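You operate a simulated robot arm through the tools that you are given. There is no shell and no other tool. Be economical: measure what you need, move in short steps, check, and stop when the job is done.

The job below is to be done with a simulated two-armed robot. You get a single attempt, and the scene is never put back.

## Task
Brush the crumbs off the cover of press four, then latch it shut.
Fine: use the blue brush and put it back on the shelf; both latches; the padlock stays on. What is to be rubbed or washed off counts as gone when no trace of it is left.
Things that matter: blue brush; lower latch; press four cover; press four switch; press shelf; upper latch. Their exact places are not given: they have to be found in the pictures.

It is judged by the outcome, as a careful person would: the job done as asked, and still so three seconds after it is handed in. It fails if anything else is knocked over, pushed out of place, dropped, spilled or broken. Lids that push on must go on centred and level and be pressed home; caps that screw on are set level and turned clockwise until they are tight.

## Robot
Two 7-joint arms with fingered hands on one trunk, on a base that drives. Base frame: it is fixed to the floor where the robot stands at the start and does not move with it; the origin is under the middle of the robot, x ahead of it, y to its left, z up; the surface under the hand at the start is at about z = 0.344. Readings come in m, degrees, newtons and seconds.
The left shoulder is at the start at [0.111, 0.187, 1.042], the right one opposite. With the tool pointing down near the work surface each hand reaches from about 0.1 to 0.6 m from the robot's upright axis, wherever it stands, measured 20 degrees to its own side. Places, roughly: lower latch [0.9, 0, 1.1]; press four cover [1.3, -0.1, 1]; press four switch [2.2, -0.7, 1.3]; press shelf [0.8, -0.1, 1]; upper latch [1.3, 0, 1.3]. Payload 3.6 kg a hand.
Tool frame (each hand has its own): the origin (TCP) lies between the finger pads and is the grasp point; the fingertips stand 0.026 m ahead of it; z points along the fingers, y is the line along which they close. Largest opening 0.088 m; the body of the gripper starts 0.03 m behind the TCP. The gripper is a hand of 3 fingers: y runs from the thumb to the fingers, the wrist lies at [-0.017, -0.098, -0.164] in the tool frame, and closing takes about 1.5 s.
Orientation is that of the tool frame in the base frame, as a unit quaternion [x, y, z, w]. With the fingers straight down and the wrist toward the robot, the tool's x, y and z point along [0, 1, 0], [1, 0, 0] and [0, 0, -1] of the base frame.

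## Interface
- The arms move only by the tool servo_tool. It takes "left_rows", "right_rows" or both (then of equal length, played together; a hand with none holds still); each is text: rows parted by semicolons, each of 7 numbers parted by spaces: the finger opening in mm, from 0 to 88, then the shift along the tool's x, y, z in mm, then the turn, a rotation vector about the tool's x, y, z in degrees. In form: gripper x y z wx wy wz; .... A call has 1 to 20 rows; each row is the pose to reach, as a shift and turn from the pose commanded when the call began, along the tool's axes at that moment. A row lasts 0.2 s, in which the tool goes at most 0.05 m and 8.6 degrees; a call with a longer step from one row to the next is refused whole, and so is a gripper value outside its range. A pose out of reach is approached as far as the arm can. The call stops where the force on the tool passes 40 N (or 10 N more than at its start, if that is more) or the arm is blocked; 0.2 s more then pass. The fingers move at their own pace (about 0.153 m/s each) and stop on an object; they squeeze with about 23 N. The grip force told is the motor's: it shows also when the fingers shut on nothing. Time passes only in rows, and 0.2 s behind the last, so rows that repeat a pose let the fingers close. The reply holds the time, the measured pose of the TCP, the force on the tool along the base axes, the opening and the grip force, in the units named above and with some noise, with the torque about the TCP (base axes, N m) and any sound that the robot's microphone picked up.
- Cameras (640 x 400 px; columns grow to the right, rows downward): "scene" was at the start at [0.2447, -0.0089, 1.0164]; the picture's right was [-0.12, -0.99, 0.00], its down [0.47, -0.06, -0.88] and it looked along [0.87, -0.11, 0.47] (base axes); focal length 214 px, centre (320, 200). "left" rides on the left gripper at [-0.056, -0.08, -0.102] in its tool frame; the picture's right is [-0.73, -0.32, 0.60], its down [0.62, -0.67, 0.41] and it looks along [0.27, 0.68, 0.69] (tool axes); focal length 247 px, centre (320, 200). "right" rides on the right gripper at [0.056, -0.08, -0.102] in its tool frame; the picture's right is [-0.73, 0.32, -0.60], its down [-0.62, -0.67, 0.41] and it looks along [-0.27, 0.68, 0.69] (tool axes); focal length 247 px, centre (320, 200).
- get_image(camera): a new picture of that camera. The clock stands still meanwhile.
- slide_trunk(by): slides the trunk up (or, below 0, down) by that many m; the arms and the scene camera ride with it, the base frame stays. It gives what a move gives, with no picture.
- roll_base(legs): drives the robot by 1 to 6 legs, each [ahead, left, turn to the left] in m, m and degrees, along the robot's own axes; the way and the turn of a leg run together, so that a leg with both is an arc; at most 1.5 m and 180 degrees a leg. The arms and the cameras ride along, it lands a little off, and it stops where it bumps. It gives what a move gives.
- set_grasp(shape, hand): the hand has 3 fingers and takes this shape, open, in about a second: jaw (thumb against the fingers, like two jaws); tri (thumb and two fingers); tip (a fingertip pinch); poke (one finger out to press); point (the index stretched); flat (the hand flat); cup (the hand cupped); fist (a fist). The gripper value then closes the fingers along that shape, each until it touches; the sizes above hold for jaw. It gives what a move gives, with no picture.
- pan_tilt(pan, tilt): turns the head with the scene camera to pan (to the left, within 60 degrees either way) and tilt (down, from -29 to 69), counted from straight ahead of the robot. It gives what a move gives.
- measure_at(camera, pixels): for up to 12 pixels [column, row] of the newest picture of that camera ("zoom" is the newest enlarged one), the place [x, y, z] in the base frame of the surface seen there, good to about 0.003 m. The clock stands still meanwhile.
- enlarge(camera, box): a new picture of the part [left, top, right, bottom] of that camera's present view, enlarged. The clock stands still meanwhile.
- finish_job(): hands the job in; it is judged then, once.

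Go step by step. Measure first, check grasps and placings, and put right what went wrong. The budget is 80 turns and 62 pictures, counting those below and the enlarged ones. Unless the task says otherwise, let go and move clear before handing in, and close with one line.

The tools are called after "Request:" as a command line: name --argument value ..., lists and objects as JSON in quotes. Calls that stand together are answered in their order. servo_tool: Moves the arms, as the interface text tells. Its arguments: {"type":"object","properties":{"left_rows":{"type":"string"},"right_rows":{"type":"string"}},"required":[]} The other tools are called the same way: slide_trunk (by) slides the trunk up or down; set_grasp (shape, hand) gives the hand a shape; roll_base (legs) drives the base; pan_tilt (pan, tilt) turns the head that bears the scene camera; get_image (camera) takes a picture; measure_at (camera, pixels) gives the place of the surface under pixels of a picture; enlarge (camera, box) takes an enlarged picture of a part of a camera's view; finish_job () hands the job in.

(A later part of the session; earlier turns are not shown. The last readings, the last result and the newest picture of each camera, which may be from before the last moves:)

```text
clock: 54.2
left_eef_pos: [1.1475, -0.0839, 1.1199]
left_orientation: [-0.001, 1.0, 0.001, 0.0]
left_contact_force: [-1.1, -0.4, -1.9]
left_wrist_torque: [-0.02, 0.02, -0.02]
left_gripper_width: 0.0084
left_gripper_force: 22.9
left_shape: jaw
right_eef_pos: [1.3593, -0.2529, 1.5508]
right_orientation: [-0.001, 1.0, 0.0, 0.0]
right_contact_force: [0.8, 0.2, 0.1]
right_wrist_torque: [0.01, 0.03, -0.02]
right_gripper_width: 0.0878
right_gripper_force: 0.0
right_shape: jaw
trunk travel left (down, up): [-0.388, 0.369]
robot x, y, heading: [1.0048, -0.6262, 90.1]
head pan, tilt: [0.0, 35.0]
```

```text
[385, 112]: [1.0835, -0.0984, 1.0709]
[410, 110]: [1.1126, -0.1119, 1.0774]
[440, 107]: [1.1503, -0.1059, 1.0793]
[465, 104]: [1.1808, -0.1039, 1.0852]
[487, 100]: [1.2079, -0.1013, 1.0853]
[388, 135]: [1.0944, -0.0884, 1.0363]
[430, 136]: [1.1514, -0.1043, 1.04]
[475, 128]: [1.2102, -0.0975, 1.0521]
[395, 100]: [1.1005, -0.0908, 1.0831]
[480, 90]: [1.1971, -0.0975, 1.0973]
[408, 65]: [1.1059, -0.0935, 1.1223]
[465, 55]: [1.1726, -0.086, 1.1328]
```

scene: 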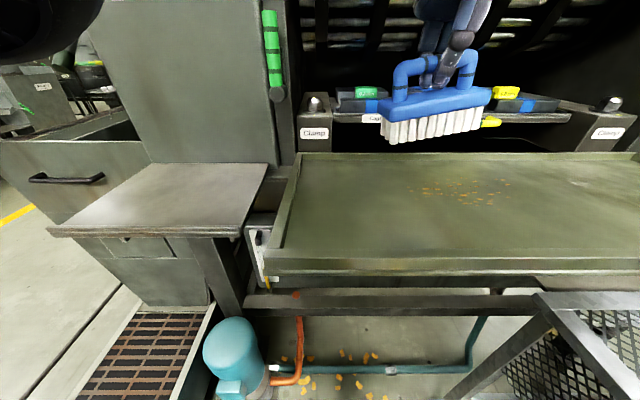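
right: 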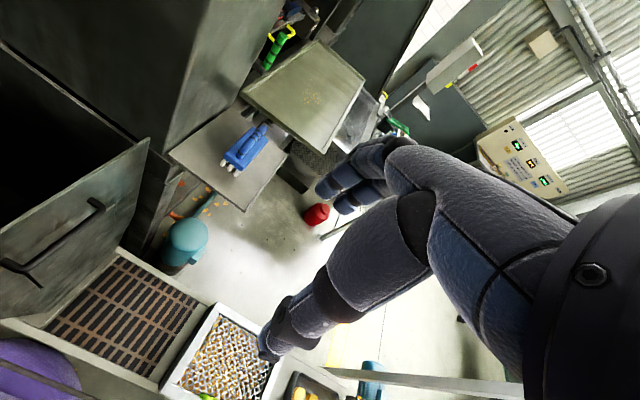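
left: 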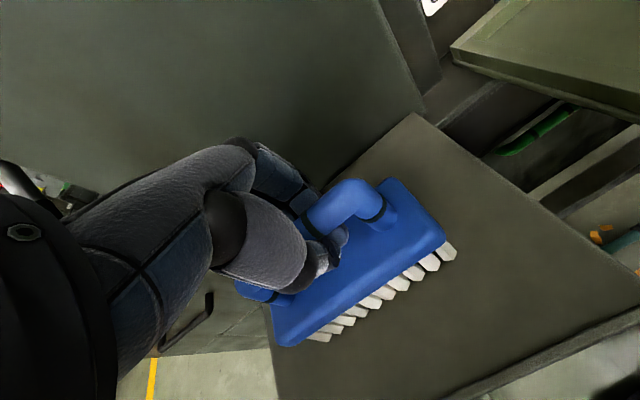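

The brush is rolled about 7° and the cover slopes about 5°. I'll level it to the cover with a wrist turn and lower to just above contact.

Request:
servo_tool --left_rows "0 0 0 20 2.5 3.5 0; 0 0 0 40 5 7 0; 0 0 0 55 5 7 0; 0 0 0 62 5 7 0; 0 0 0 62 5 7 0"

Request:
get_image --camera "scene"

Request:
measure_at --camera "scene" --pixels '[[395, 155], [430, 153], [470, 152], [395, 175], [430, 176], [475, 175], [400, 130], [470, 130]]'

```text
clock: 55.4
left_eef_pos: [1.1455, -0.0847, 1.058]
left_orientation: [-0.001, 0.997, -0.043, -0.061]
left_contact_force: [-0.8, 0.6, -1.8]
left_wrist_torque: [0.02, -0.01, -0.01]
left_gripper_width: 0.0087
left_gripper_force: 23.2
left_shape: jaw
right_eef_pos: [1.3605, -0.2521, 1.5509]
right_orientation: [-0.001, 1.0, 0.001, 0.001]
right_contact_force: [-0.3, -0.2, 0.6]
right_wrist_torque: [-0.02, -0.02, 0.0]
right_gripper_width: 0.0875
right_gripper_force: 0.1
right_shape: jaw
trunk travel left (down, up): [-0.388, 0.369]
robot x, y, heading: [1.0008, -0.6286, 90.3]
head pan, tilt: [0.0, 35.0]
```

```text
33 pictures are left
```

scene: 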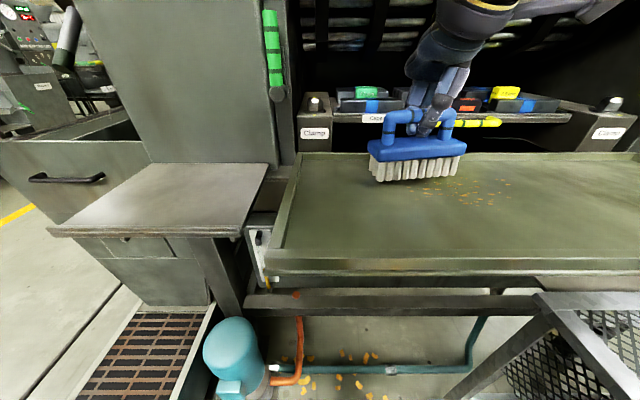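

```text
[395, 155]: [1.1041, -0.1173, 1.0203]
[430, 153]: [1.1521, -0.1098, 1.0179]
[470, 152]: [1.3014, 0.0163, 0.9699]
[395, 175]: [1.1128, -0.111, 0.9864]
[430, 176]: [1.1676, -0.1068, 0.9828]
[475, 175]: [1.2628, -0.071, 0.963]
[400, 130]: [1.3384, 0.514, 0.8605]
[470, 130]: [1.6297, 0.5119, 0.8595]
```

The brush now sits level, its bristles about 1 cm above the cover. I'll go to the back of the patch and lower until it touches.

Request:
servo_tool --left_rows "0 0 25 0 0 0 0; 0 0 25 5 0 0 0; 0 0 25 8 0 0 0; 0 0 25 11 0 0 0; 0 0 25 13 0 0 0; 0 0 25 13 0 0 0"

```text
clock: 56.8
left_eef_pos: [1.1337, -0.0604, 1.0455]
left_orientation: [-0.001, 0.997, -0.043, -0.061]
left_contact_force: [0.0, -0.8, -1.3]
left_wrist_torque: [-0.02, -0.03, -0.01]
left_gripper_width: 0.0073
left_gripper_force: 23.2
left_shape: jaw
left hand out of reach, approached as far as the arm can: row 1, 2, 3, 4, 5, 6
right_eef_pos: [1.3609, -0.2518, 1.5508]
right_orientation: [-0.001, 1.0, 0.0, 0.0]
right_contact_force: [0.6, 0.1, 0.0]
right_wrist_torque: [-0.02, 0.0, -0.02]
right_gripper_width: 0.0877
right_gripper_force: 0.1
right_shape: jaw
trunk travel left (down, up): [-0.388, 0.369]
robot x, y, heading: [1.0024, -0.6239, 90.0]
head pan, tilt: [0.0, 35.0]
```

The arm is at its reach limit here (no contact yet). I'll raise the brush and move the base about 0.1 m right and 0.04 m ahead.

Request:
servo_tool --left_rows "0 0 -15 -20 0 0 0; 0 0 -25 -50 0 0 0; 0 0 -25 -50 0 0 0"

Request:
roll_base --legs '[[0.04, -0.1, 0]]'

Request:
get_image --camera "scene"

```text
clock: 57.6
left_eef_pos: [1.1404, -0.0788, 1.0966]
left_orientation: [-0.001, 0.997, -0.044, -0.061]
left_contact_force: [0.4, 0.3, -1.5]
left_wrist_torque: [-0.02, -0.01, 0.0]
left_gripper_width: 0.0077
left_gripper_force: 23.3
left_shape: jaw
right_eef_pos: [1.359, -0.2526, 1.5507]
right_orientation: [-0.001, 1.0, 0.0, 0.0]
right_contact_force: [0.2, -0.1, 0.4]
right_wrist_torque: [-0.01, 0.03, -0.03]
right_gripper_width: 0.0879
right_gripper_force: 0.0
right_shape: jaw
trunk travel left (down, up): [-0.388, 0.369]
robot x, y, heading: [0.9997, -0.6223, 90.1]
head pan, tilt: [0.0, 35.0]
```

```text
clock: 58.8
left_eef_pos: [1.2424, -0.0391, 1.097]
left_orientation: [-0.001, 0.997, -0.044, -0.062]
left_contact_force: [-0.4, -0.2, -2.2]
left_wrist_torque: [-0.01, 0.02, 0.0]
left_gripper_width: 0.0078
left_gripper_force: 23.1
left_shape: jaw
right_eef_pos: [1.4607, -0.2126, 1.5513]
right_orientation: [0.0, 1.0, -0.001, 0.0]
right_contact_force: [1.1, 0.1, -0.7]
right_wrist_torque: [0.0, 0.0, 0.01]
right_gripper_width: 0.0877
right_gripper_force: 0.1
right_shape: jaw
trunk travel left (down, up): [-0.388, 0.369]
robot x, y, heading: [1.1035, -0.5818, 89.9]
head pan, tilt: [0.0, 35.0]
```

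```text
32 pictures are left
```

scene: 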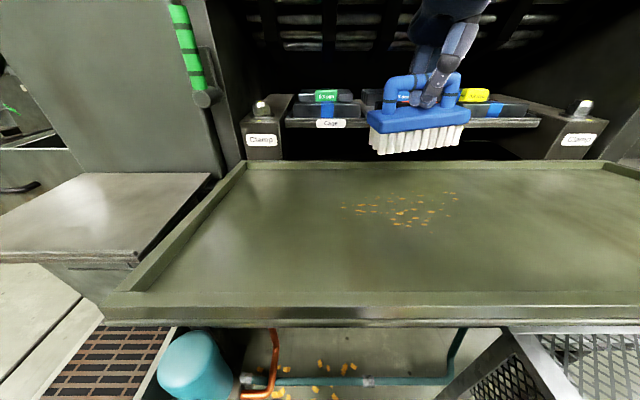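

Good clear view of the crumbs now (340–460, rows 192–228). I'll measure their limits and the brush bottom.

Request:
measure_at --camera "scene" --pixels '[[343, 208], [360, 195], [420, 192], [455, 195], [455, 202], [440, 212], [410, 227], [395, 225], [375, 150], [420, 150], [462, 140], [400, 210]]'

```text
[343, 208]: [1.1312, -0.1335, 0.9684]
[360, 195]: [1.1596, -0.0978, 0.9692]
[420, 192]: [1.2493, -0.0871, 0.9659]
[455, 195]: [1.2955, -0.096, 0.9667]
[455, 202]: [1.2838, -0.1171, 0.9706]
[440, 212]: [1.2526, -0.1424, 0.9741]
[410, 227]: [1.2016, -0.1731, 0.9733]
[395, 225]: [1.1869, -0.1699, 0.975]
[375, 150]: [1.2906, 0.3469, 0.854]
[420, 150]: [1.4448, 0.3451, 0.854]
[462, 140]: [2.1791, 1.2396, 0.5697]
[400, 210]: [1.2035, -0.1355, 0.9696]
```

I'll lower onto the back of the right swath (x≈1.265) and feel for contact.

Request:
servo_tool --left_rows "0 -22 0 0 0 0 0; 0 -26 3 30 0 0 0; 0 -29 5 48 0 0 0; 0 -29 5 53 0 0 0; 0 -30 5 57 0 0 0; 0 -30 5 57 0 0 0"

Request:
get_image --camera "scene"

```text
clock: 60.2
left_eef_pos: [1.2407, -0.0356, 1.0464]
left_orientation: [-0.002, 0.997, -0.044, -0.061]
left_contact_force: [0.7, -0.6, -2.2]
left_wrist_torque: [-0.03, -0.03, 0.01]
left_gripper_width: 0.0076
left_gripper_force: 23.0
left_shape: jaw
left hand out of reach, approached as far as the arm can: row 1, 2, 3, 4, 5, 6
right_eef_pos: [1.4597, -0.2125, 1.5518]
right_orientation: [-0.001, 1.0, 0.0, 0.0]
right_contact_force: [-0.6, 0.5, -0.4]
right_wrist_torque: [-0.01, -0.01, 0.02]
right_gripper_width: 0.0877
right_gripper_force: 0.1
right_shape: jaw
trunk travel left (down, up): [-0.388, 0.369]
robot x, y, heading: [1.0981, -0.585, 90.0]
head pan, tilt: [0.0, 35.0]
```

```text
31 pictures are left
```

scene: 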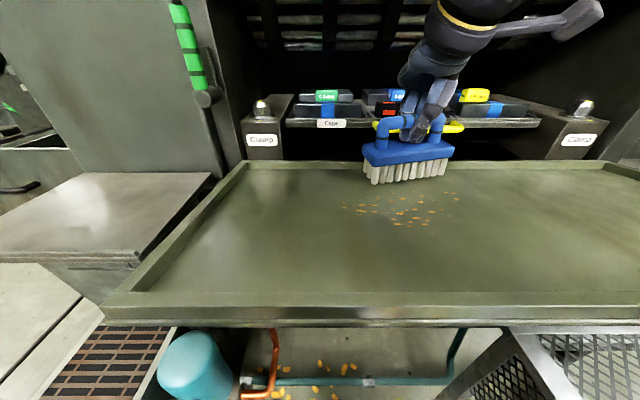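

Still reach-limited at y −0.036, without contact. I'll raise the brush and turn the base 18° right, which brings the left shoulder nearer.

Request:
servo_tool --left_rows "0 10 -10 -5 0 0 0; 0 10 -20 -30 0 0 0; 0 10 -20 -50 0 0 0; 0 10 -20 -50 0 0 0"

Request:
roll_base --legs '[[0, 0, -18]]'

Request:
get_image --camera "scene"

```text
clock: 61.2
left_eef_pos: [1.2364, -0.051, 1.0971]
left_orientation: [0.0, 0.997, -0.044, -0.062]
left_contact_force: [0.2, -0.3, -1.9]
left_wrist_torque: [-0.02, 0.01, 0.0]
left_gripper_width: 0.0076
left_gripper_force: 23.3
left_shape: jaw
right_eef_pos: [1.4594, -0.2131, 1.552]
right_orientation: [0.0, 1.0, 0.0, 0.0]
right_contact_force: [-0.4, 0.7, 0.2]
right_wrist_torque: [0.02, -0.01, 0.01]
right_gripper_width: 0.0877
right_gripper_force: 0.0
right_shape: jaw
trunk travel left (down, up): [-0.388, 0.369]
robot x, y, heading: [1.0995, -0.5811, 90.2]
head pan, tilt: [0.0, 35.0]
```

```text
clock: 62.5
left_eef_pos: [1.3867, -0.1136, 1.097]
left_orientation: [0.147, 0.986, -0.034, -0.069]
left_contact_force: [0.0, -0.2, -0.6]
left_wrist_torque: [0.02, 0.01, 0.02]
left_gripper_width: 0.0073
left_gripper_force: 23.0
left_shape: jaw
right_eef_pos: [1.5541, -0.3351, 1.5508]
right_orientation: [0.149, 0.989, 0.0, 0.0]
right_contact_force: [-0.1, -0.5, 0.4]
right_wrist_torque: [-0.02, 0.01, -0.04]
right_gripper_width: 0.0878
right_gripper_force: 0.0
right_shape: jaw
trunk travel left (down, up): [-0.388, 0.369]
robot x, y, heading: [1.1013, -0.5842, 73.3]
head pan, tilt: [0.0, 35.0]
```

```text
30 pictures are left
```

scene: 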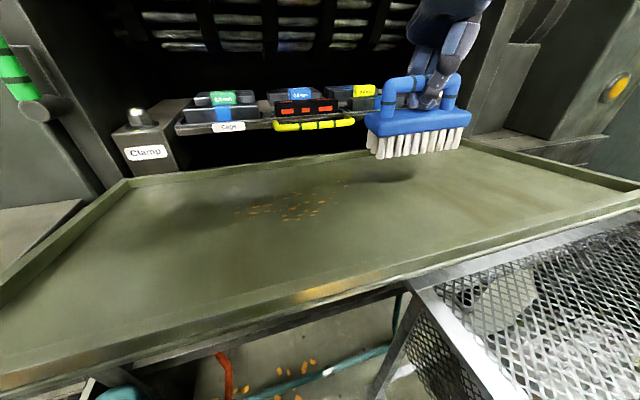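

I'll square the brush again (turn 17°) and bring it over the right swath at about [1.255,−0.055].

Request:
servo_tool --left_rows "0 40 5 4 0 0 -6; 0 80 10 9 0 0 -12; 0 115 14 13 0 0 -17; 0 143 18 17 0 0 -17; 0 143 18 17 0 0 -17"

```text
clock: 63.7
left_eef_pos: [1.2548, -0.055, 1.095]
left_orientation: [0.0, 0.997, -0.024, -0.071]
left_contact_force: [0.2, 0.6, -1.2]
left_wrist_torque: [0.0, 0.03, 0.0]
left_gripper_width: 0.0076
left_gripper_force: 23.0
left_shape: jaw
right_eef_pos: [1.5545, -0.3351, 1.5501]
right_orientation: [0.148, 0.989, 0.0, 0.0]
right_contact_force: [0.1, -0.1, -0.3]
right_wrist_torque: [0.01, -0.05, 0.04]
right_gripper_width: 0.0877
right_gripper_force: 0.1
right_shape: jaw
trunk travel left (down, up): [-0.388, 0.369]
robot x, y, heading: [1.1012, -0.5886, 73.0]
head pan, tilt: [0.0, 35.0]
```

Reach is fine here. Lowering vertically in small steps to find contact.

Request:
servo_tool --left_rows "0 -4 1.5 30 0 0 0; 0 -7 2.4 49 0 0 0; 0 -7.6 2.6 54 0 0 0; 0 -8.2 2.8 58 0 0 0; 0 -8.2 2.8 58 0 0 0"

Request:
get_image --camera "scene"

```text
clock: 64.9
left_eef_pos: [1.2556, -0.0557, 1.0383]
left_orientation: [0.0, 0.997, -0.022, -0.07]
left_contact_force: [-0.8, 4.7, 9.1]
left_wrist_torque: [0.11, -0.11, 0.02]
left_gripper_width: 0.0081
left_gripper_force: 23.0
left_shape: jaw
right_eef_pos: [1.5525, -0.3347, 1.5517]
right_orientation: [0.148, 0.989, -0.001, 0.0]
right_contact_force: [0.4, -0.6, 0.3]
right_wrist_torque: [-0.02, 0.0, 0.01]
right_gripper_width: 0.0878
right_gripper_force: 0.1
right_shape: jaw
trunk travel left (down, up): [-0.388, 0.369]
robot x, y, heading: [1.1032, -0.5897, 73.2]
head pan, tilt: [0.0, 35.0]
```

```text
29 pictures are left
```

scene: 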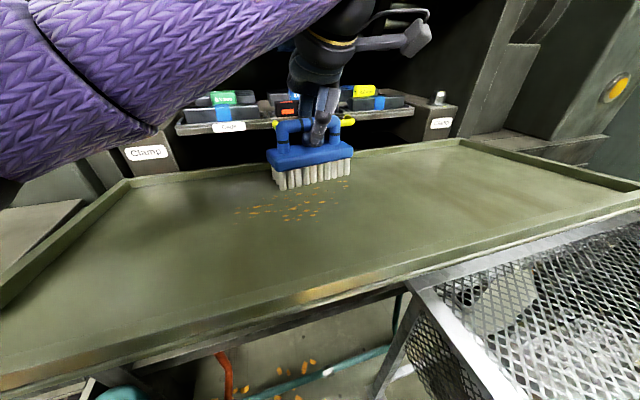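

The bristles press the cover with about 10 N. I'll sweep this swath forward to y≈−0.205, lift, go back and sweep the left swath (x≈1.16) likewise.

Request:
servo_tool --left_rows "0 0.2 -25 -1.1 0 0 0; 0 0.5 -50 -2.2 0 0 0; 0 0.7 -75 -3.3 0 0 0; 0 1 -100 -4.4 0 0 0; 0 1.2 -125 -5.5 0 0 0; 0 1.5 -150 -6.6 0 0 0; 0 5.7 -152 -36 0 0 0; 0 45 -125 -32 0 0 0; 0 80 -92 -27 0 0 0; 0 95 -50 -22 0 0 0; 0 98 -16 -17 0 0 0; 0 94 0 0 0 0 0; 0 94 0 13.5 0 0 0; 0 94.3 -25 12.4 0 0 0; 0 94.5 -50 11.3 0 0 0; 0 94.8 -75 10.2 0 0 0; 0 95 -100 9 0 0 0; 0 95.3 -125 8 0 0 0; 0 95.5 -150 6.9 0 0 0; 0 99.8 -152 -23 0 0 0"

Request:
get_image --camera "scene"

```text
clock: 69.1
left_eef_pos: [1.1564, -0.2076, 1.0793]
left_orientation: [0.0, 0.997, -0.024, -0.071]
left_contact_force: [0.0, 0.2, -1.3]
left_wrist_torque: [0.01, 0.0, 0.05]
left_gripper_width: 0.0073
left_gripper_force: 22.9
left_shape: jaw
right_eef_pos: [1.5525, -0.3352, 1.5527]
right_orientation: [0.148, 0.989, 0.0, 0.0]
right_contact_force: [-0.1, 0.7, 0.7]
right_wrist_torque: [0.01, 0.0, -0.03]
right_gripper_width: 0.0875
right_gripper_force: 0.2
right_shape: jaw
trunk travel left (down, up): [-0.388, 0.369]
robot x, y, heading: [1.1037, -0.5831, 72.9]
head pan, tilt: [0.0, 35.0]
```

```text
28 pictures are left
```

scene: 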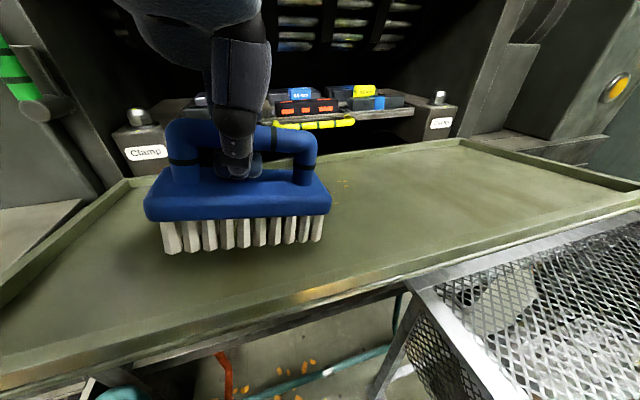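

Some crumbs remain just right of the brush (340,184). I'll lift the brush and look closely.

Request:
servo_tool --left_rows "0 25 40 -25 0 0 0; 0 60 70 -50 0 0 0; 0 80 100 -75 0 0 0; 0 80 130 -100 0 0 0; 0 80 130 -100 0 0 0"

Request:
enlarge --camera "scene" --box '[160, 140, 460, 310]'

```text
refused: row 1 steps farther than a row can; nothing moved
```

```text
2.13 times, centred on (310, 225) of scene
```

zoom: 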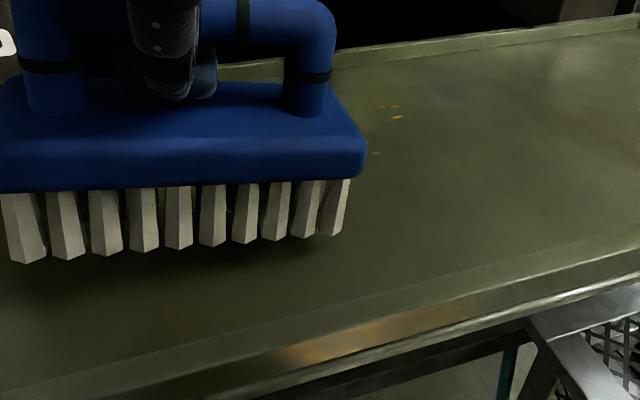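

Three crumbs are left at zoom (390,106), (397,117), (376,153). Measure them, and lift the brush away in shorter steps.

Request:
measure_at --camera "zoom" --pixels '[[390, 106], [397, 117], [376, 153], [160, 250], [340, 235], [20, 260]]'

Request:
servo_tool --left_rows "0 20 20 -20 0 0 0; 0 40 40 -40 0 0 0; 0 60 60 -60 0 0 0; 0 80 80 -80 0 0 0; 0 90 110 -100 0 0 0; 0 90 110 -100 0 0 0"

Request:
enlarge --camera "scene" --box '[160, 140, 460, 310]'

```text
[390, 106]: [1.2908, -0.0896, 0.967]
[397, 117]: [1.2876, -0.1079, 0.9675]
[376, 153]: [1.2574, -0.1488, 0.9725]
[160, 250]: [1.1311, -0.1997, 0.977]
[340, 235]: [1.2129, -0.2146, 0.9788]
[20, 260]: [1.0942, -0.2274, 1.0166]
```

```text
clock: 70.5
left_eef_pos: [1.0842, -0.0927, 1.1896]
left_orientation: [0.0, 0.997, -0.024, -0.072]
left_contact_force: [-0.2, -0.1, -1.4]
left_wrist_torque: [0.01, 0.01, 0.0]
left_gripper_width: 0.0073
left_gripper_force: 22.8
left_shape: jaw
right_eef_pos: [1.5525, -0.3344, 1.5512]
right_orientation: [0.148, 0.989, -0.001, -0.001]
right_contact_force: [-0.1, 0.1, 0.6]
right_wrist_torque: [-0.02, 0.0, -0.01]
right_gripper_width: 0.088
right_gripper_force: 0.0
right_shape: jaw
trunk travel left (down, up): [-0.388, 0.369]
robot x, y, heading: [1.0987, -0.5844, 72.9]
head pan, tilt: [0.0, 35.0]
```

```text
2.13 times, centred on (310, 225) of scene
```

zoom: 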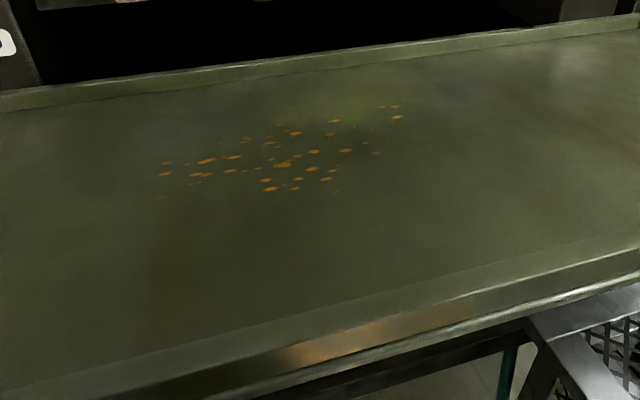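

Most crumbs are still there, so the stroke barely touched. I'll return to the back of the right swath and press a bit deeper, checking the force mid-stroke.

Request:
servo_tool --left_rows "0 -37 9 17 0 0 0; 0 -74 18 33 0 0 0; 0 -111 26 50 0 0 0; 0 -148 34 66 0 0 0; 0 -184.6 42.7 82.8 0 0 0; 0 -189 44 110 0 0 0; 0 -190.7 44.7 125 0 0 0; 0 -191.1 44.9 129 0 0 0; 0 -191 20 128.5 0 0 0; 0 -190.8 -5 128 0 0 0; 0 -190.6 -30 127.5 0 0 0"

```text
clock: 72.9
left_eef_pos: [1.2539, -0.1254, 1.043]
left_orientation: [-0.004, 0.998, -0.017, -0.067]
left_contact_force: [-0.7, 12.4, 37.9]
left_wrist_torque: [0.31, -0.42, 0.12]
left_gripper_width: 0.0104
left_gripper_force: 23.4
left_shape: jaw
right_eef_pos: [1.5526, -0.335, 1.5532]
right_orientation: [0.148, 0.989, 0.001, 0.0]
right_contact_force: [-1.4, 0.1, 0.2]
right_wrist_torque: [0.01, -0.01, 0.02]
right_gripper_width: 0.0875
right_gripper_force: 0.1
right_shape: jaw
trunk travel left (down, up): [-0.388, 0.369]
robot x, y, heading: [1.1014, -0.5826, 73.2]
head pan, tilt: [0.0, 35.0]
```

Firm contact now (38 N, a bit high). I'll ease 2 mm and finish the stroke following the slope, then lift aside and look.

Request:
servo_tool --left_rows "0 0.3 -10 -2.5 0 0 0; 0 0.5 -30 -3.4 0 0 0; 0 0.7 -50 -4.3 0 0 0; 0 1 -70 -5.2 0 0 0; 0 1.2 -85 -5.9 0 0 0; 0 1.2 -85 -5.9 0 0 0"

Request:
servo_tool --left_rows "0 3 -1 -30 0 0 0; 0 20 10 -65 0 0 0; 0 50 30 -80 0 0 0; 0 80 55 -95 0 0 0; 0 110 75 -105 0 0 0; 0 150 85 -110 0 0 0; 0 190 90 -110 0 0 0; 0 190 90 -110 0 0 0"

Request:
enlarge --camera "scene" --box '[160, 140, 460, 310]'

```text
clock: 74.3
left_eef_pos: [1.2559, -0.214, 1.0453]
left_orientation: [0.0, 0.997, -0.025, -0.071]
left_contact_force: [-0.8, 0.1, -1.1]
left_wrist_torque: [-0.04, 0.01, 0.0]
left_gripper_width: 0.007
left_gripper_force: 23.2
left_shape: jaw
right_eef_pos: [1.5535, -0.3338, 1.5517]
right_orientation: [0.148, 0.989, 0.0, 0.0]
right_contact_force: [0.3, -0.2, 0.1]
right_wrist_torque: [0.02, -0.03, 0.01]
right_gripper_width: 0.0878
right_gripper_force: 0.0
right_shape: jaw
trunk travel left (down, up): [-0.388, 0.369]
robot x, y, heading: [1.1038, -0.5857, 73.1]
head pan, tilt: [0.0, 35.0]
```

```text
clock: 76.1
left_eef_pos: [1.0852, -0.118, 1.1799]
left_orientation: [0.0, 0.997, -0.024, -0.071]
left_contact_force: [-0.5, 0.3, -2.3]
left_wrist_torque: [0.0, 0.01, 0.04]
left_gripper_width: 0.0069
left_gripper_force: 23.0
left_shape: jaw
right_eef_pos: [1.554, -0.3345, 1.5504]
right_orientation: [0.148, 0.989, 0.0, 0.0]
right_contact_force: [0.4, 0.1, 0.2]
right_wrist_torque: [0.0, -0.02, -0.01]
right_gripper_width: 0.088
right_gripper_force: 0.1
right_shape: jaw
trunk travel left (down, up): [-0.388, 0.369]
robot x, y, heading: [1.1004, -0.5865, 73.1]
head pan, tilt: [0.0, 35.0]
```

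```text
2.13 times, centred on (310, 225) of scene
```

zoom: 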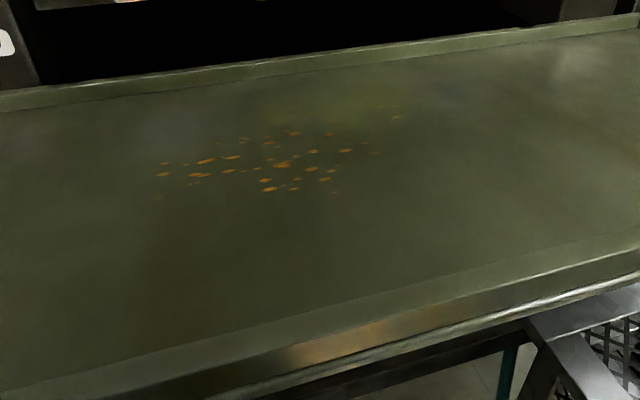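

Some crumbs fade with each pass (397,117 now faint), but contact was lost late in the stroke. I'll check how the brush sits in the hand.

Request:
enlarge --camera "scene" --box '[60, 0, 360, 190]'

Request:
measure_at --camera "zoom" --pixels '[[200, 200], [330, 200], [200, 235], [330, 230], [260, 260], [320, 260], [250, 120], [320, 120]]'

```text
2.11 times, centred on (210, 95) of scene
```

zoom: 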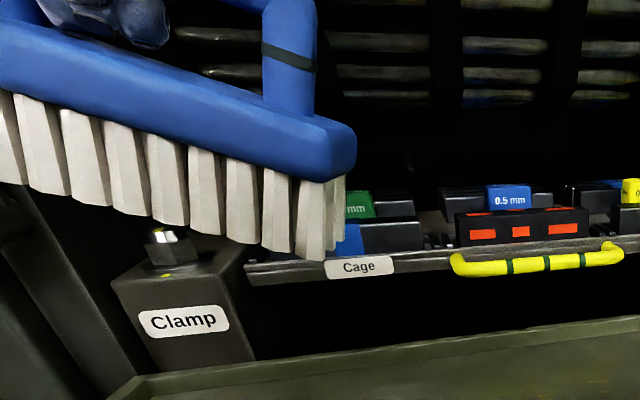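

```text
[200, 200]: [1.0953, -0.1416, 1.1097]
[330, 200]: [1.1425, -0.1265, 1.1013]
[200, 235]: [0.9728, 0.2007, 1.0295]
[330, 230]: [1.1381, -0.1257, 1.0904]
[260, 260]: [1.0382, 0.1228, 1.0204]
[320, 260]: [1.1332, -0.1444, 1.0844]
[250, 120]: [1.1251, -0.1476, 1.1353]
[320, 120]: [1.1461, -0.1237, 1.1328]
```

The brush seems now rolled the other way. Measuring along its blue body edge.

Request:
measure_at --camera "zoom" --pixels '[[20, 78], [60, 90], [120, 108], [180, 128], [240, 148], [300, 168], [20, 40], [120, 70], [240, 110]]'

```text
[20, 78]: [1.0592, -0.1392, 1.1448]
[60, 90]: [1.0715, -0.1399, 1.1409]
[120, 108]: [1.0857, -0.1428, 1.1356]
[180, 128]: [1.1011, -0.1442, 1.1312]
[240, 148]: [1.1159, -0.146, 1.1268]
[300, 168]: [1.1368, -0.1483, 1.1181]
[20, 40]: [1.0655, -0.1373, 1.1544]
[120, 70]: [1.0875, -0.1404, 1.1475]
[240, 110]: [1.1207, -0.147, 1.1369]
```

The brush is rolled about 18° (right end down) and yawed about 9°. I'll turn the wrist back to level it.

Request:
servo_tool --left_rows "0 0 0 0 2 -6 -2.7; 0 0 0 0 2 -12 -5.4; 0 0 0 0 2 -18 -8; 0 0 0 0 2 -18 -8"

Request:
get_image --camera "scene"

```text
clock: 77.1
left_eef_pos: [1.0833, -0.1156, 1.1785]
left_orientation: [-0.075, 0.993, -0.036, 0.085]
left_contact_force: [-1.1, 0.2, -2.1]
left_wrist_torque: [-0.02, 0.03, 0.02]
left_gripper_width: 0.007
left_gripper_force: 23.0
left_shape: jaw
right_eef_pos: [1.5535, -0.3348, 1.5504]
right_orientation: [0.148, 0.989, 0.0, 0.0]
right_contact_force: [-0.6, 0.4, 0.1]
right_wrist_torque: [0.01, 0.03, -0.01]
right_gripper_width: 0.0878
right_gripper_force: 0.0
right_shape: jaw
trunk travel left (down, up): [-0.388, 0.369]
robot x, y, heading: [1.1005, -0.5852, 72.9]
head pan, tilt: [0.0, 35.0]
```

```text
23 pictures are left
```

scene: 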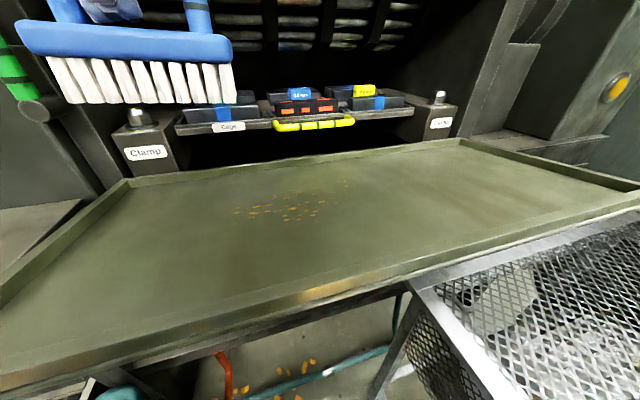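

Leveled. I'll measure the bristle bottoms to know the height below the hand.

Request:
measure_at --camera "scene" --pixels '[[72, 97], [110, 97], [150, 98], [190, 99], [225, 96], [30, 45], [220, 55], [120, 50]]'

```text
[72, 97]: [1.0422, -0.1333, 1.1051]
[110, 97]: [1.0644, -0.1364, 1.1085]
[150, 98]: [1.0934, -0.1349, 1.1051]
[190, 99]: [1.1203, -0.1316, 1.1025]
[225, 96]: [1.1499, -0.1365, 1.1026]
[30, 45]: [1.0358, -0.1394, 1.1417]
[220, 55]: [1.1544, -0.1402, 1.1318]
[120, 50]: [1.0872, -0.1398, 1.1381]
```

Bottom is about 0.077 m below the TCP. I'll scrub the left-middle swath (brush centre x≈1.17) back and forth between y −0.07 and −0.19 with ~2.5 mm press.

Request:
servo_tool --left_rows "0 -15 11 32 0 0 0; 0 -30 22 63 0 0 0; 0 -45 33 95 0 0 0; 0 -60.6 44.3 126.8 0 0 0; 0 -57.2 46 147.4 0 0 0; 0 -53 16.2 146.4 0 0 0; 0 -48.8 -13.6 145.3 0 0 0; 0 -44.6 -43.4 144.3 0 0 0; 0 -40.4 -73.3 143.2 0 0 0; 0 -44.6 -43.4 144.3 0 0 0; 0 -48.8 -13.6 145.3 0 0 0; 0 -53 16.2 146.4 0 0 0; 0 -57.2 46 147.4 0 0 0; 0 -53 16.2 146.4 0 0 0; 0 -48.8 -13.6 145.3 0 0 0"

```text
clock: 80.3
left_eef_pos: [1.1562, -0.1316, 1.0431]
left_orientation: [-0.074, 0.993, -0.036, 0.085]
left_contact_force: [0.7, 0.1, 2.0]
left_wrist_torque: [-0.06, -0.01, 0.0]
left_gripper_width: 0.0068
left_gripper_force: 23.2
left_shape: jaw
right_eef_pos: [1.5535, -0.3347, 1.5519]
right_orientation: [0.148, 0.989, 0.0, 0.0]
right_contact_force: [-0.3, -0.2, 0.7]
right_wrist_torque: [0.0, 0.0, 0.0]
right_gripper_width: 0.088
right_gripper_force: 0.1
right_shape: jaw
trunk travel left (down, up): [-0.388, 0.369]
robot x, y, heading: [1.104, -0.585, 72.9]
head pan, tilt: [0.0, 35.0]
```

Only light touch (~3 N). I'll press 3.5 mm deeper and scrub the full stroke several times.

Request:
servo_tool --left_rows "0 0.5 0.3 3.5 0 0 0; 0 4.7 -29.5 2.4 0 0 0; 0 8.9 -59.3 1.4 0 0 0; 0 4.7 -29.5 2.4 0 0 0; 0 0.5 0.3 3.5 0 0 0; 0 -3.7 30 4.5 0 0 0; 0 -7.9 60 5.6 0 0 0; 0 -3.7 30 4.5 0 0 0; 0 0.5 0.3 3.5 0 0 0"

```text
clock: 82.3
left_eef_pos: [1.1567, -0.1307, 1.0398]
left_orientation: [-0.074, 0.993, -0.036, 0.084]
left_contact_force: [-0.1, 0.0, 0.2]
left_wrist_torque: [-0.01, 0.01, -0.01]
left_gripper_width: 0.0068
left_gripper_force: 23.1
left_shape: jaw
right_eef_pos: [1.553, -0.3353, 1.5517]
right_orientation: [0.148, 0.989, 0.0, 0.0]
right_contact_force: [0.3, 0.2, -0.4]
right_wrist_torque: [0.0, 0.0, -0.01]
right_gripper_width: 0.0879
right_gripper_force: 0.1
right_shape: jaw
trunk travel left (down, up): [-0.388, 0.369]
robot x, y, heading: [1.1018, -0.5819, 73.2]
head pan, tilt: [0.0, 35.0]
```

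Force hasn't risen although lower: the brush may be sliding in the grip. I'll look.

Request:
get_image --camera "scene"

Request:
measure_at --camera "scene" --pixels '[[200, 210], [240, 208], [280, 205], [300, 195], [220, 160], [300, 150], [210, 130], [290, 130]]'

```text
22 pictures are left
```

scene: 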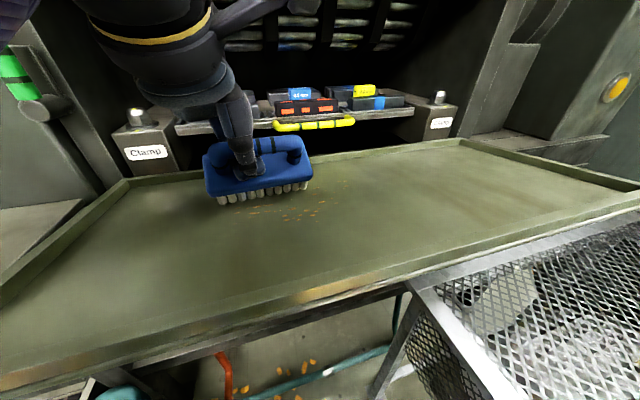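

```text
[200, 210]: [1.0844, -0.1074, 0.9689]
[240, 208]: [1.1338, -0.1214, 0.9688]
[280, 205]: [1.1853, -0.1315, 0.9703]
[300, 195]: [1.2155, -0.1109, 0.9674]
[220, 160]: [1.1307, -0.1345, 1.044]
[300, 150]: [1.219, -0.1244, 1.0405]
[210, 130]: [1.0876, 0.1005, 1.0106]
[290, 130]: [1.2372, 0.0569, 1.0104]
```

The brush has pitched about its round handle (its top faces the camera), so this pinch can't resist dragging. I'll push the hand back (+y) with contact to right it, then regrasp it more firmly by its body.

Request:
servo_tool --left_rows "0 -2 12 0 0 0 0; 0 -4 24 -2 0 0 0; 0 -6.5 36 -5 0 0 0; 0 -6.5 36 -5 0 0 0"

Request:
enlarge --camera "scene" --box '[160, 100, 400, 250]'

Request:
measure_at --camera "zoom" --pixels '[[140, 200], [250, 195], [340, 185], [140, 160], [250, 150], [340, 145], [140, 120], [350, 120]]'

```text
clock: 83.3
left_eef_pos: [1.1567, -0.0961, 1.0431]
left_orientation: [-0.074, 0.993, -0.035, 0.084]
left_contact_force: [-0.2, -0.5, -0.3]
left_wrist_torque: [0.0, 0.02, 0.01]
left_gripper_width: 0.0066
left_gripper_force: 22.9
left_shape: jaw
right_eef_pos: [1.5533, -0.3349, 1.5526]
right_orientation: [0.148, 0.989, 0.0, 0.0]
right_contact_force: [0.1, 0.2, -0.9]
right_wrist_torque: [-0.01, 0.02, -0.01]
right_gripper_width: 0.0878
right_gripper_force: 0.0
right_shape: jaw
trunk travel left (down, up): [-0.388, 0.369]
robot x, y, heading: [1.1039, -0.5829, 73.0]
head pan, tilt: [0.0, 35.0]
```

```text
2.67 times, centred on (280, 175) of scene
```

zoom: 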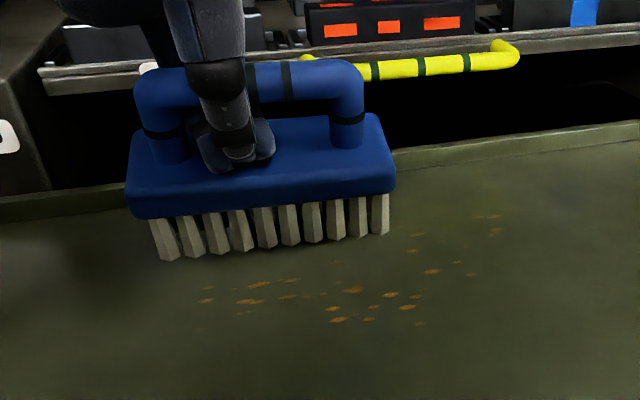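

```text
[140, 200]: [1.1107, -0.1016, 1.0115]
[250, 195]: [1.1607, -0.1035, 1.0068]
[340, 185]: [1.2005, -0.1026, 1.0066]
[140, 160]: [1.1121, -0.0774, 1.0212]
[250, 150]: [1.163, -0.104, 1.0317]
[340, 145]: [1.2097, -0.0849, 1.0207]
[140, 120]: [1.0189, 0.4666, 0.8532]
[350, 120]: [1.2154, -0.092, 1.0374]
```

The brush is still pitched about 22° toward me. I'll lift slightly, bring it nearer, and tilt the wrist 24° to level it.

Request:
servo_tool --left_rows "0 -3 0 -20 0 0 0; 0 2 -40 -18 6 0 0; 0 8 -75 -16 12 0 0; 0 8 -75 -16 18 0 0; 0 8 -75 -16 24 0 0; 0 8 -75 -16 24 0 0"

Request:
enlarge --camera "scene" --box '[140, 100, 400, 262]'

```text
clock: 84.7
left_eef_pos: [1.1565, -0.1692, 1.0643]
left_orientation: [-0.056, 0.964, -0.242, 0.099]
left_contact_force: [0.5, -0.3, -1.3]
left_wrist_torque: [-0.02, 0.02, 0.0]
left_gripper_width: 0.0069
left_gripper_force: 22.7
left_shape: jaw
right_eef_pos: [1.5547, -0.3351, 1.5517]
right_orientation: [0.148, 0.989, 0.001, 0.0]
right_contact_force: [-0.2, 0.3, 0.2]
right_wrist_torque: [0.0, 0.0, -0.03]
right_gripper_width: 0.0878
right_gripper_force: 0.0
right_shape: jaw
trunk travel left (down, up): [-0.388, 0.369]
robot x, y, heading: [1.104, -0.5851, 72.8]
head pan, tilt: [0.0, 35.0]
```

```text
2.46 times, centred on (270, 181) of scene
```

zoom: 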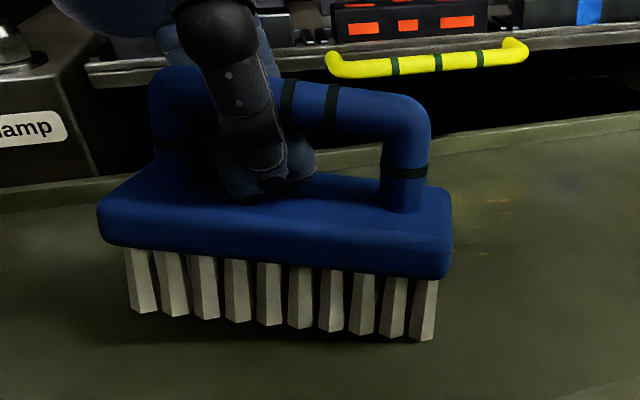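

Nearly level now. Measuring the bristle bottoms and body to confirm before setting it down.

Request:
measure_at --camera "zoom" --pixels '[[142, 305], [235, 315], [325, 325], [422, 333], [120, 225], [300, 245], [430, 260], [140, 195], [350, 205], [440, 210]]'

```text
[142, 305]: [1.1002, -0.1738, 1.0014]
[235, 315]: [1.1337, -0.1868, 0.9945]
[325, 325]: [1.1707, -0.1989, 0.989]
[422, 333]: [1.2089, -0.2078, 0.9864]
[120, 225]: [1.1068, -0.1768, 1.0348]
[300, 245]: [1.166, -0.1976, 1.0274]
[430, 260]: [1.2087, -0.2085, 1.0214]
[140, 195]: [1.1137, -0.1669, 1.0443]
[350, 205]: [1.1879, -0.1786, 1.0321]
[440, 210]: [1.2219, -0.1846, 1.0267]
```

The brush is upright (front face vertical), bottoms about 1–2 cm above the cover. I'll lower it to contact.

Request:
servo_tool --left_rows "0 1.3 3.8 7 0 0 0; 0 2 5.7 10.4 0 0 0; 0 2.5 7.2 13 0 0 0; 0 2.8 8.1 14.7 0 0 0; 0 2.8 8.1 14.7 0 0 0"

```text
clock: 85.9
left_eef_pos: [1.1569, -0.1687, 1.0479]
left_orientation: [-0.056, 0.964, -0.241, 0.098]
left_contact_force: [-0.2, 2.3, 10.9]
left_wrist_torque: [0.0, 0.09, -0.05]
left_gripper_width: 0.0076
left_gripper_force: 22.8
left_shape: jaw
right_eef_pos: [1.5535, -0.3346, 1.552]
right_orientation: [0.148, 0.989, 0.0, 0.0]
right_contact_force: [-0.2, -0.7, 0.1]
right_wrist_torque: [0.0, -0.03, -0.03]
right_gripper_width: 0.0878
right_gripper_force: 0.1
right_shape: jaw
trunk travel left (down, up): [-0.388, 0.369]
robot x, y, heading: [1.1013, -0.5834, 73.2]
head pan, tilt: [0.0, 35.0]
```

Contact with about 11 N. I'll open and draw back along the fingers.

Request:
servo_tool --left_rows "20 0 0 0 0 0 0; 70 0 0 0 0 0 0; 70 0 0 0 0 0 0; 70 0 0 0 0 0 0; 70 0 0 -30 0 0 0; 70 0 0 -70 0 0 0; 70 0 0 -100 0 0 0; 70 0 0 -100 0 0 0"

Request:
get_image --camera "scene"

```text
clock: 86.8
left_eef_pos: [1.1598, -0.1701, 1.0559]
left_orientation: [-0.049, 0.964, -0.236, 0.108]
left_contact_force: [-0.8, -4.5, 35.2]
left_wrist_torque: [0.05, 0.33, 0.05]
left_gripper_width: 0.0527
left_gripper_force: 0.0
left_shape: jaw
right_eef_pos: [1.5517, -0.3376, 1.5514]
right_orientation: [0.147, 0.989, 0.002, 0.001]
right_contact_force: [0.3, -0.3, 0.4]
right_wrist_torque: [-0.02, -0.05, 0.01]
right_gripper_width: 0.0878
right_gripper_force: 0.2
right_shape: jaw
trunk travel left (down, up): [-0.388, 0.369]
robot x, y, heading: [1.1055, -0.5825, 73.1]
head pan, tilt: [0.0, 35.0]
stopped in row 4 (left hand): the force on the tool passed its limit at 41 N (the readings are from after the stop); the commanded pose is now the measured one
```

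```text
19 pictures are left
```

scene: 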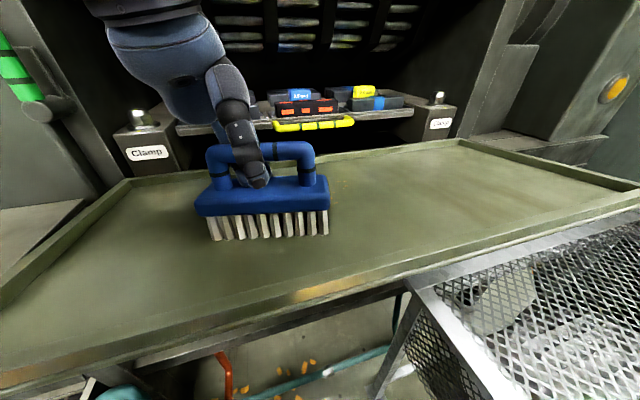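

The brush stands upright on the cover; the opening thumb pressed on its body. I'll rise a bit first and then draw fully clear.

Request:
servo_tool --left_rows "52 0 0 -8 0 0 0; 52 0 0 -16 0 0 0; 60 0 0 -30 0 0 0; 70 0 0 -60 0 0 0; 70 0 0 -95 0 0 0; 70 0 0 -95 0 0 0"

Request:
enlarge --camera "scene" --box '[120, 90, 440, 290]'

Request:
measure_at --camera "zoom" --pixels '[[185, 115], [240, 108], [300, 105], [370, 105], [160, 205], [280, 205], [410, 200], [290, 180], [180, 280], [300, 285], [410, 280], [410, 170]]'

```text
clock: 88.2
left_eef_pos: [1.1394, -0.1282, 1.1331]
left_orientation: [-0.053, 0.964, -0.24, 0.101]
left_contact_force: [0.1, 0.9, -1.0]
left_wrist_torque: [-0.01, 0.01, 0.03]
left_gripper_width: 0.0696
left_gripper_force: 0.1
left_shape: jaw
right_eef_pos: [1.5517, -0.3344, 1.5508]
right_orientation: [0.147, 0.989, 0.0, 0.0]
right_contact_force: [-0.4, 0.1, -0.1]
right_wrist_torque: [-0.01, -0.02, 0.01]
right_gripper_width: 0.0879
right_gripper_force: 0.1
right_shape: jaw
trunk travel left (down, up): [-0.388, 0.369]
robot x, y, heading: [1.1026, -0.5852, 73.1]
head pan, tilt: [0.0, 35.0]
```

```text
2.00 times, centred on (280, 190) of scene
```

zoom: 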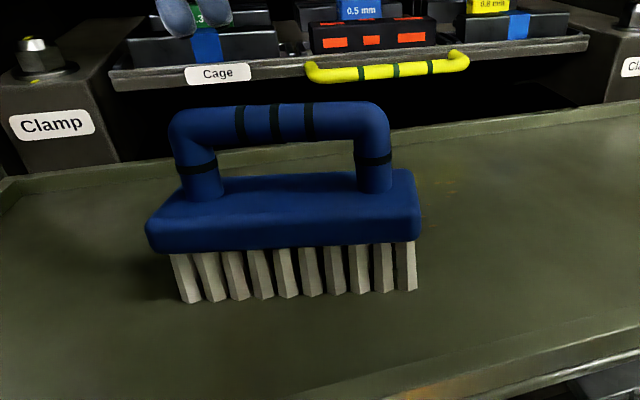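

```text
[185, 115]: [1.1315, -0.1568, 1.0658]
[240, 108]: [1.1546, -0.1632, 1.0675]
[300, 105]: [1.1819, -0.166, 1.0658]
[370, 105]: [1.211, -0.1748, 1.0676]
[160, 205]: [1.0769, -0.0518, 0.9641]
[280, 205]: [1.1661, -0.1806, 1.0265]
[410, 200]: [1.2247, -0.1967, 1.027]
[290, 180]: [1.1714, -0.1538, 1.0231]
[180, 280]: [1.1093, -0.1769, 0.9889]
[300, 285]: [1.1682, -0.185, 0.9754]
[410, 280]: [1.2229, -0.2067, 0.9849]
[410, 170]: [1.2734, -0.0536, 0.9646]
```

The brush stands freely on the cover; handle centre ≈[1.171,−0.164], yaw ≈ −13°, top z 1.066, body top 1.024. I'll align the hand with it from above for a deep grip on the body sides.

Request:
servo_tool --left_rows "88 -6 -5 0 -5.35 3.6 4.5; 88 -12 -11 8 -10.7 7.2 9; 88 -18 -16 17 -16 10.8 13.5; 88 -25.2 -22.3 26.5 -21.4 14.4 18.1; 88 -25.2 -22.3 26.5 -21.4 14.4 18.1"

Request:
get_image --camera "left"

Request:
measure_at --camera "left" --pixels '[[345, 270], [370, 255], [400, 240], [420, 290], [450, 260], [380, 310], [430, 220], [330, 300]]'

```text
clock: 89.4
left_eef_pos: [1.171, -0.1537, 1.1258]
left_orientation: [0.11, 0.993, -0.044, 0.005]
left_contact_force: [-0.1, 0.1, 0.6]
left_wrist_torque: [0.03, 0.04, 0.02]
left_gripper_width: 0.0874
left_gripper_force: 0.0
left_shape: jaw
right_eef_pos: [1.553, -0.3347, 1.5516]
right_orientation: [0.147, 0.989, -0.001, 0.0]
right_contact_force: [-0.5, -0.9, -0.1]
right_wrist_torque: [0.0, 0.02, 0.0]
right_gripper_width: 0.0878
right_gripper_force: 0.0
right_shape: jaw
trunk travel left (down, up): [-0.388, 0.369]
robot x, y, heading: [1.1038, -0.5863, 73.1]
head pan, tilt: [0.0, 35.0]
```

```text
17 pictures are left
```

left: 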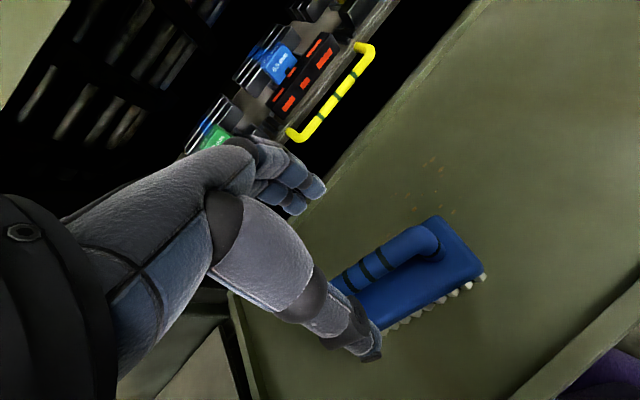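

```text
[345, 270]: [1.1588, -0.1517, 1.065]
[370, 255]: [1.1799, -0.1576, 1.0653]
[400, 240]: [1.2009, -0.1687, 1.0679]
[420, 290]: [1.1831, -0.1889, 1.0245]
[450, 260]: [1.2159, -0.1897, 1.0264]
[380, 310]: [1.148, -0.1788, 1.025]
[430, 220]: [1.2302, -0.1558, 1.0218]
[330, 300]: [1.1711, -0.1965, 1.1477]
```

Everything aligned: body centre y≈−0.160 at x 1.171. Descending gently so that the palm comes to the handle and the fingers straddle the body.

Request:
servo_tool --left_rows "88 0.2 1 30 0 0 0; 88 0.5 2 55 0 0 0; 88 0.6 2.4 70 0 0 0; 88 0.6 2.4 78 0 0 0; 88 0.6 2.4 84 0 0 0; 88 0.6 2.4 88 0 0 0; 88 0.6 2.4 88 0 0 0; 0 0.6 2.4 88 0 0 0; 0 0.6 2.4 88 0 0 0; 0 0.6 2.4 88 0 0 0; 0 0.6 2.4 88 0 0 0; 0 0.6 2.4 88 0 0 0; 0 0.6 2.4 88 0 0 0"

Request:
enlarge --camera "scene" --box '[120, 90, 440, 290]'

```text
clock: 92.2
left_eef_pos: [1.1712, -0.1599, 1.0367]
left_orientation: [0.111, 0.993, -0.045, 0.006]
left_contact_force: [-0.1, 0.2, 0.2]
left_wrist_torque: [0.01, -0.02, 0.02]
left_gripper_width: 0.0489
left_gripper_force: 23.9
left_shape: jaw
right_eef_pos: [1.5528, -0.3346, 1.5511]
right_orientation: [0.148, 0.989, 0.0, 0.0]
right_contact_force: [-0.4, 0.4, -0.2]
right_wrist_torque: [-0.03, 0.01, 0.04]
right_gripper_width: 0.0878
right_gripper_force: 0.0
right_shape: jaw
trunk travel left (down, up): [-0.388, 0.369]
robot x, y, heading: [1.1018, -0.5879, 73.0]
head pan, tilt: [0.0, 35.0]
```

```text
2.00 times, centred on (280, 190) of scene
```

zoom: 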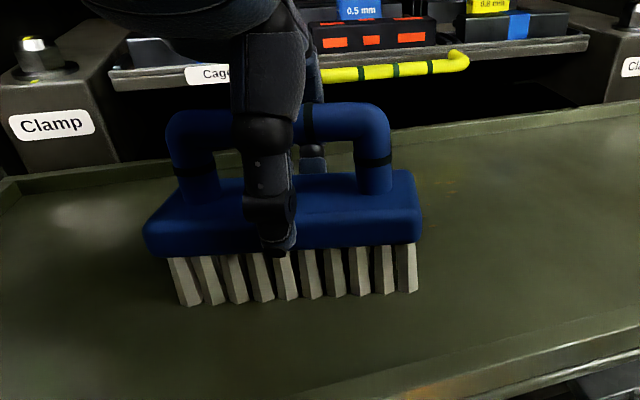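

Now the fingers grip the body (opening 48.9 mm), and the hand's x-y plane matches the cover. I'll scrub along tool y with 2.5 mm press.

Request:
servo_tool --left_rows "0 0 0 2.5 0 0 0; 0 0 30 2.5 0 0 0; 0 0 60 2.5 0 0 0; 0 0 90 2.5 0 0 0; 0 0 60 2.5 0 0 0; 0 0 30 2.5 0 0 0; 0 0 0 2.5 0 0 0; 0 0 -30 2.5 0 0 0; 0 0 0 2.5 0 0 0; 0 0 30 2.5 0 0 0; 0 0 60 2.5 0 0 0; 0 0 90 2.5 0 0 0; 0 0 60 2.5 0 0 0; 0 0 30 2.5 0 0 0; 0 0 0 2.5 0 0 0; 0 0 -30 2.5 0 0 0"

Request:
enlarge --camera "scene" --box '[120, 100, 440, 300]'

```text
clock: 95.6
left_eef_pos: [1.1625, -0.1879, 1.0375]
left_orientation: [0.108, 0.993, -0.041, 0.008]
left_contact_force: [-0.4, 11.3, 20.8]
left_wrist_torque: [0.05, -0.03, 0.07]
left_gripper_width: 0.0501
left_gripper_force: 23.1
left_shape: jaw
right_eef_pos: [1.5516, -0.334, 1.552]
right_orientation: [0.148, 0.989, 0.0, 0.0]
right_contact_force: [-1.1, -0.3, 0.7]
right_wrist_torque: [0.0, 0.0, 0.0]
right_gripper_width: 0.0875
right_gripper_force: 0.0
right_shape: jaw
trunk travel left (down, up): [-0.388, 0.369]
robot x, y, heading: [1.1044, -0.5825, 72.8]
head pan, tilt: [0.0, 35.0]
```

```text
2.00 times, centred on (280, 200) of scene
```

zoom: 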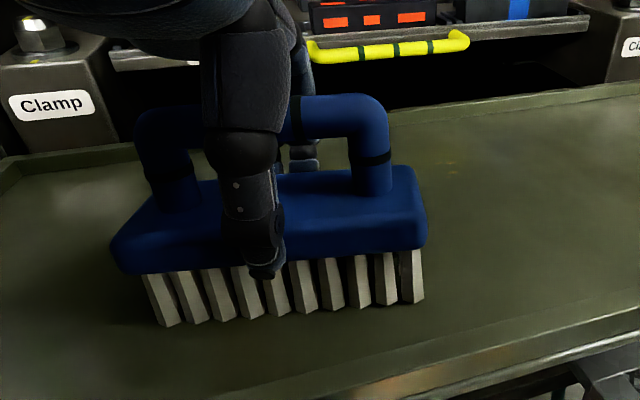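

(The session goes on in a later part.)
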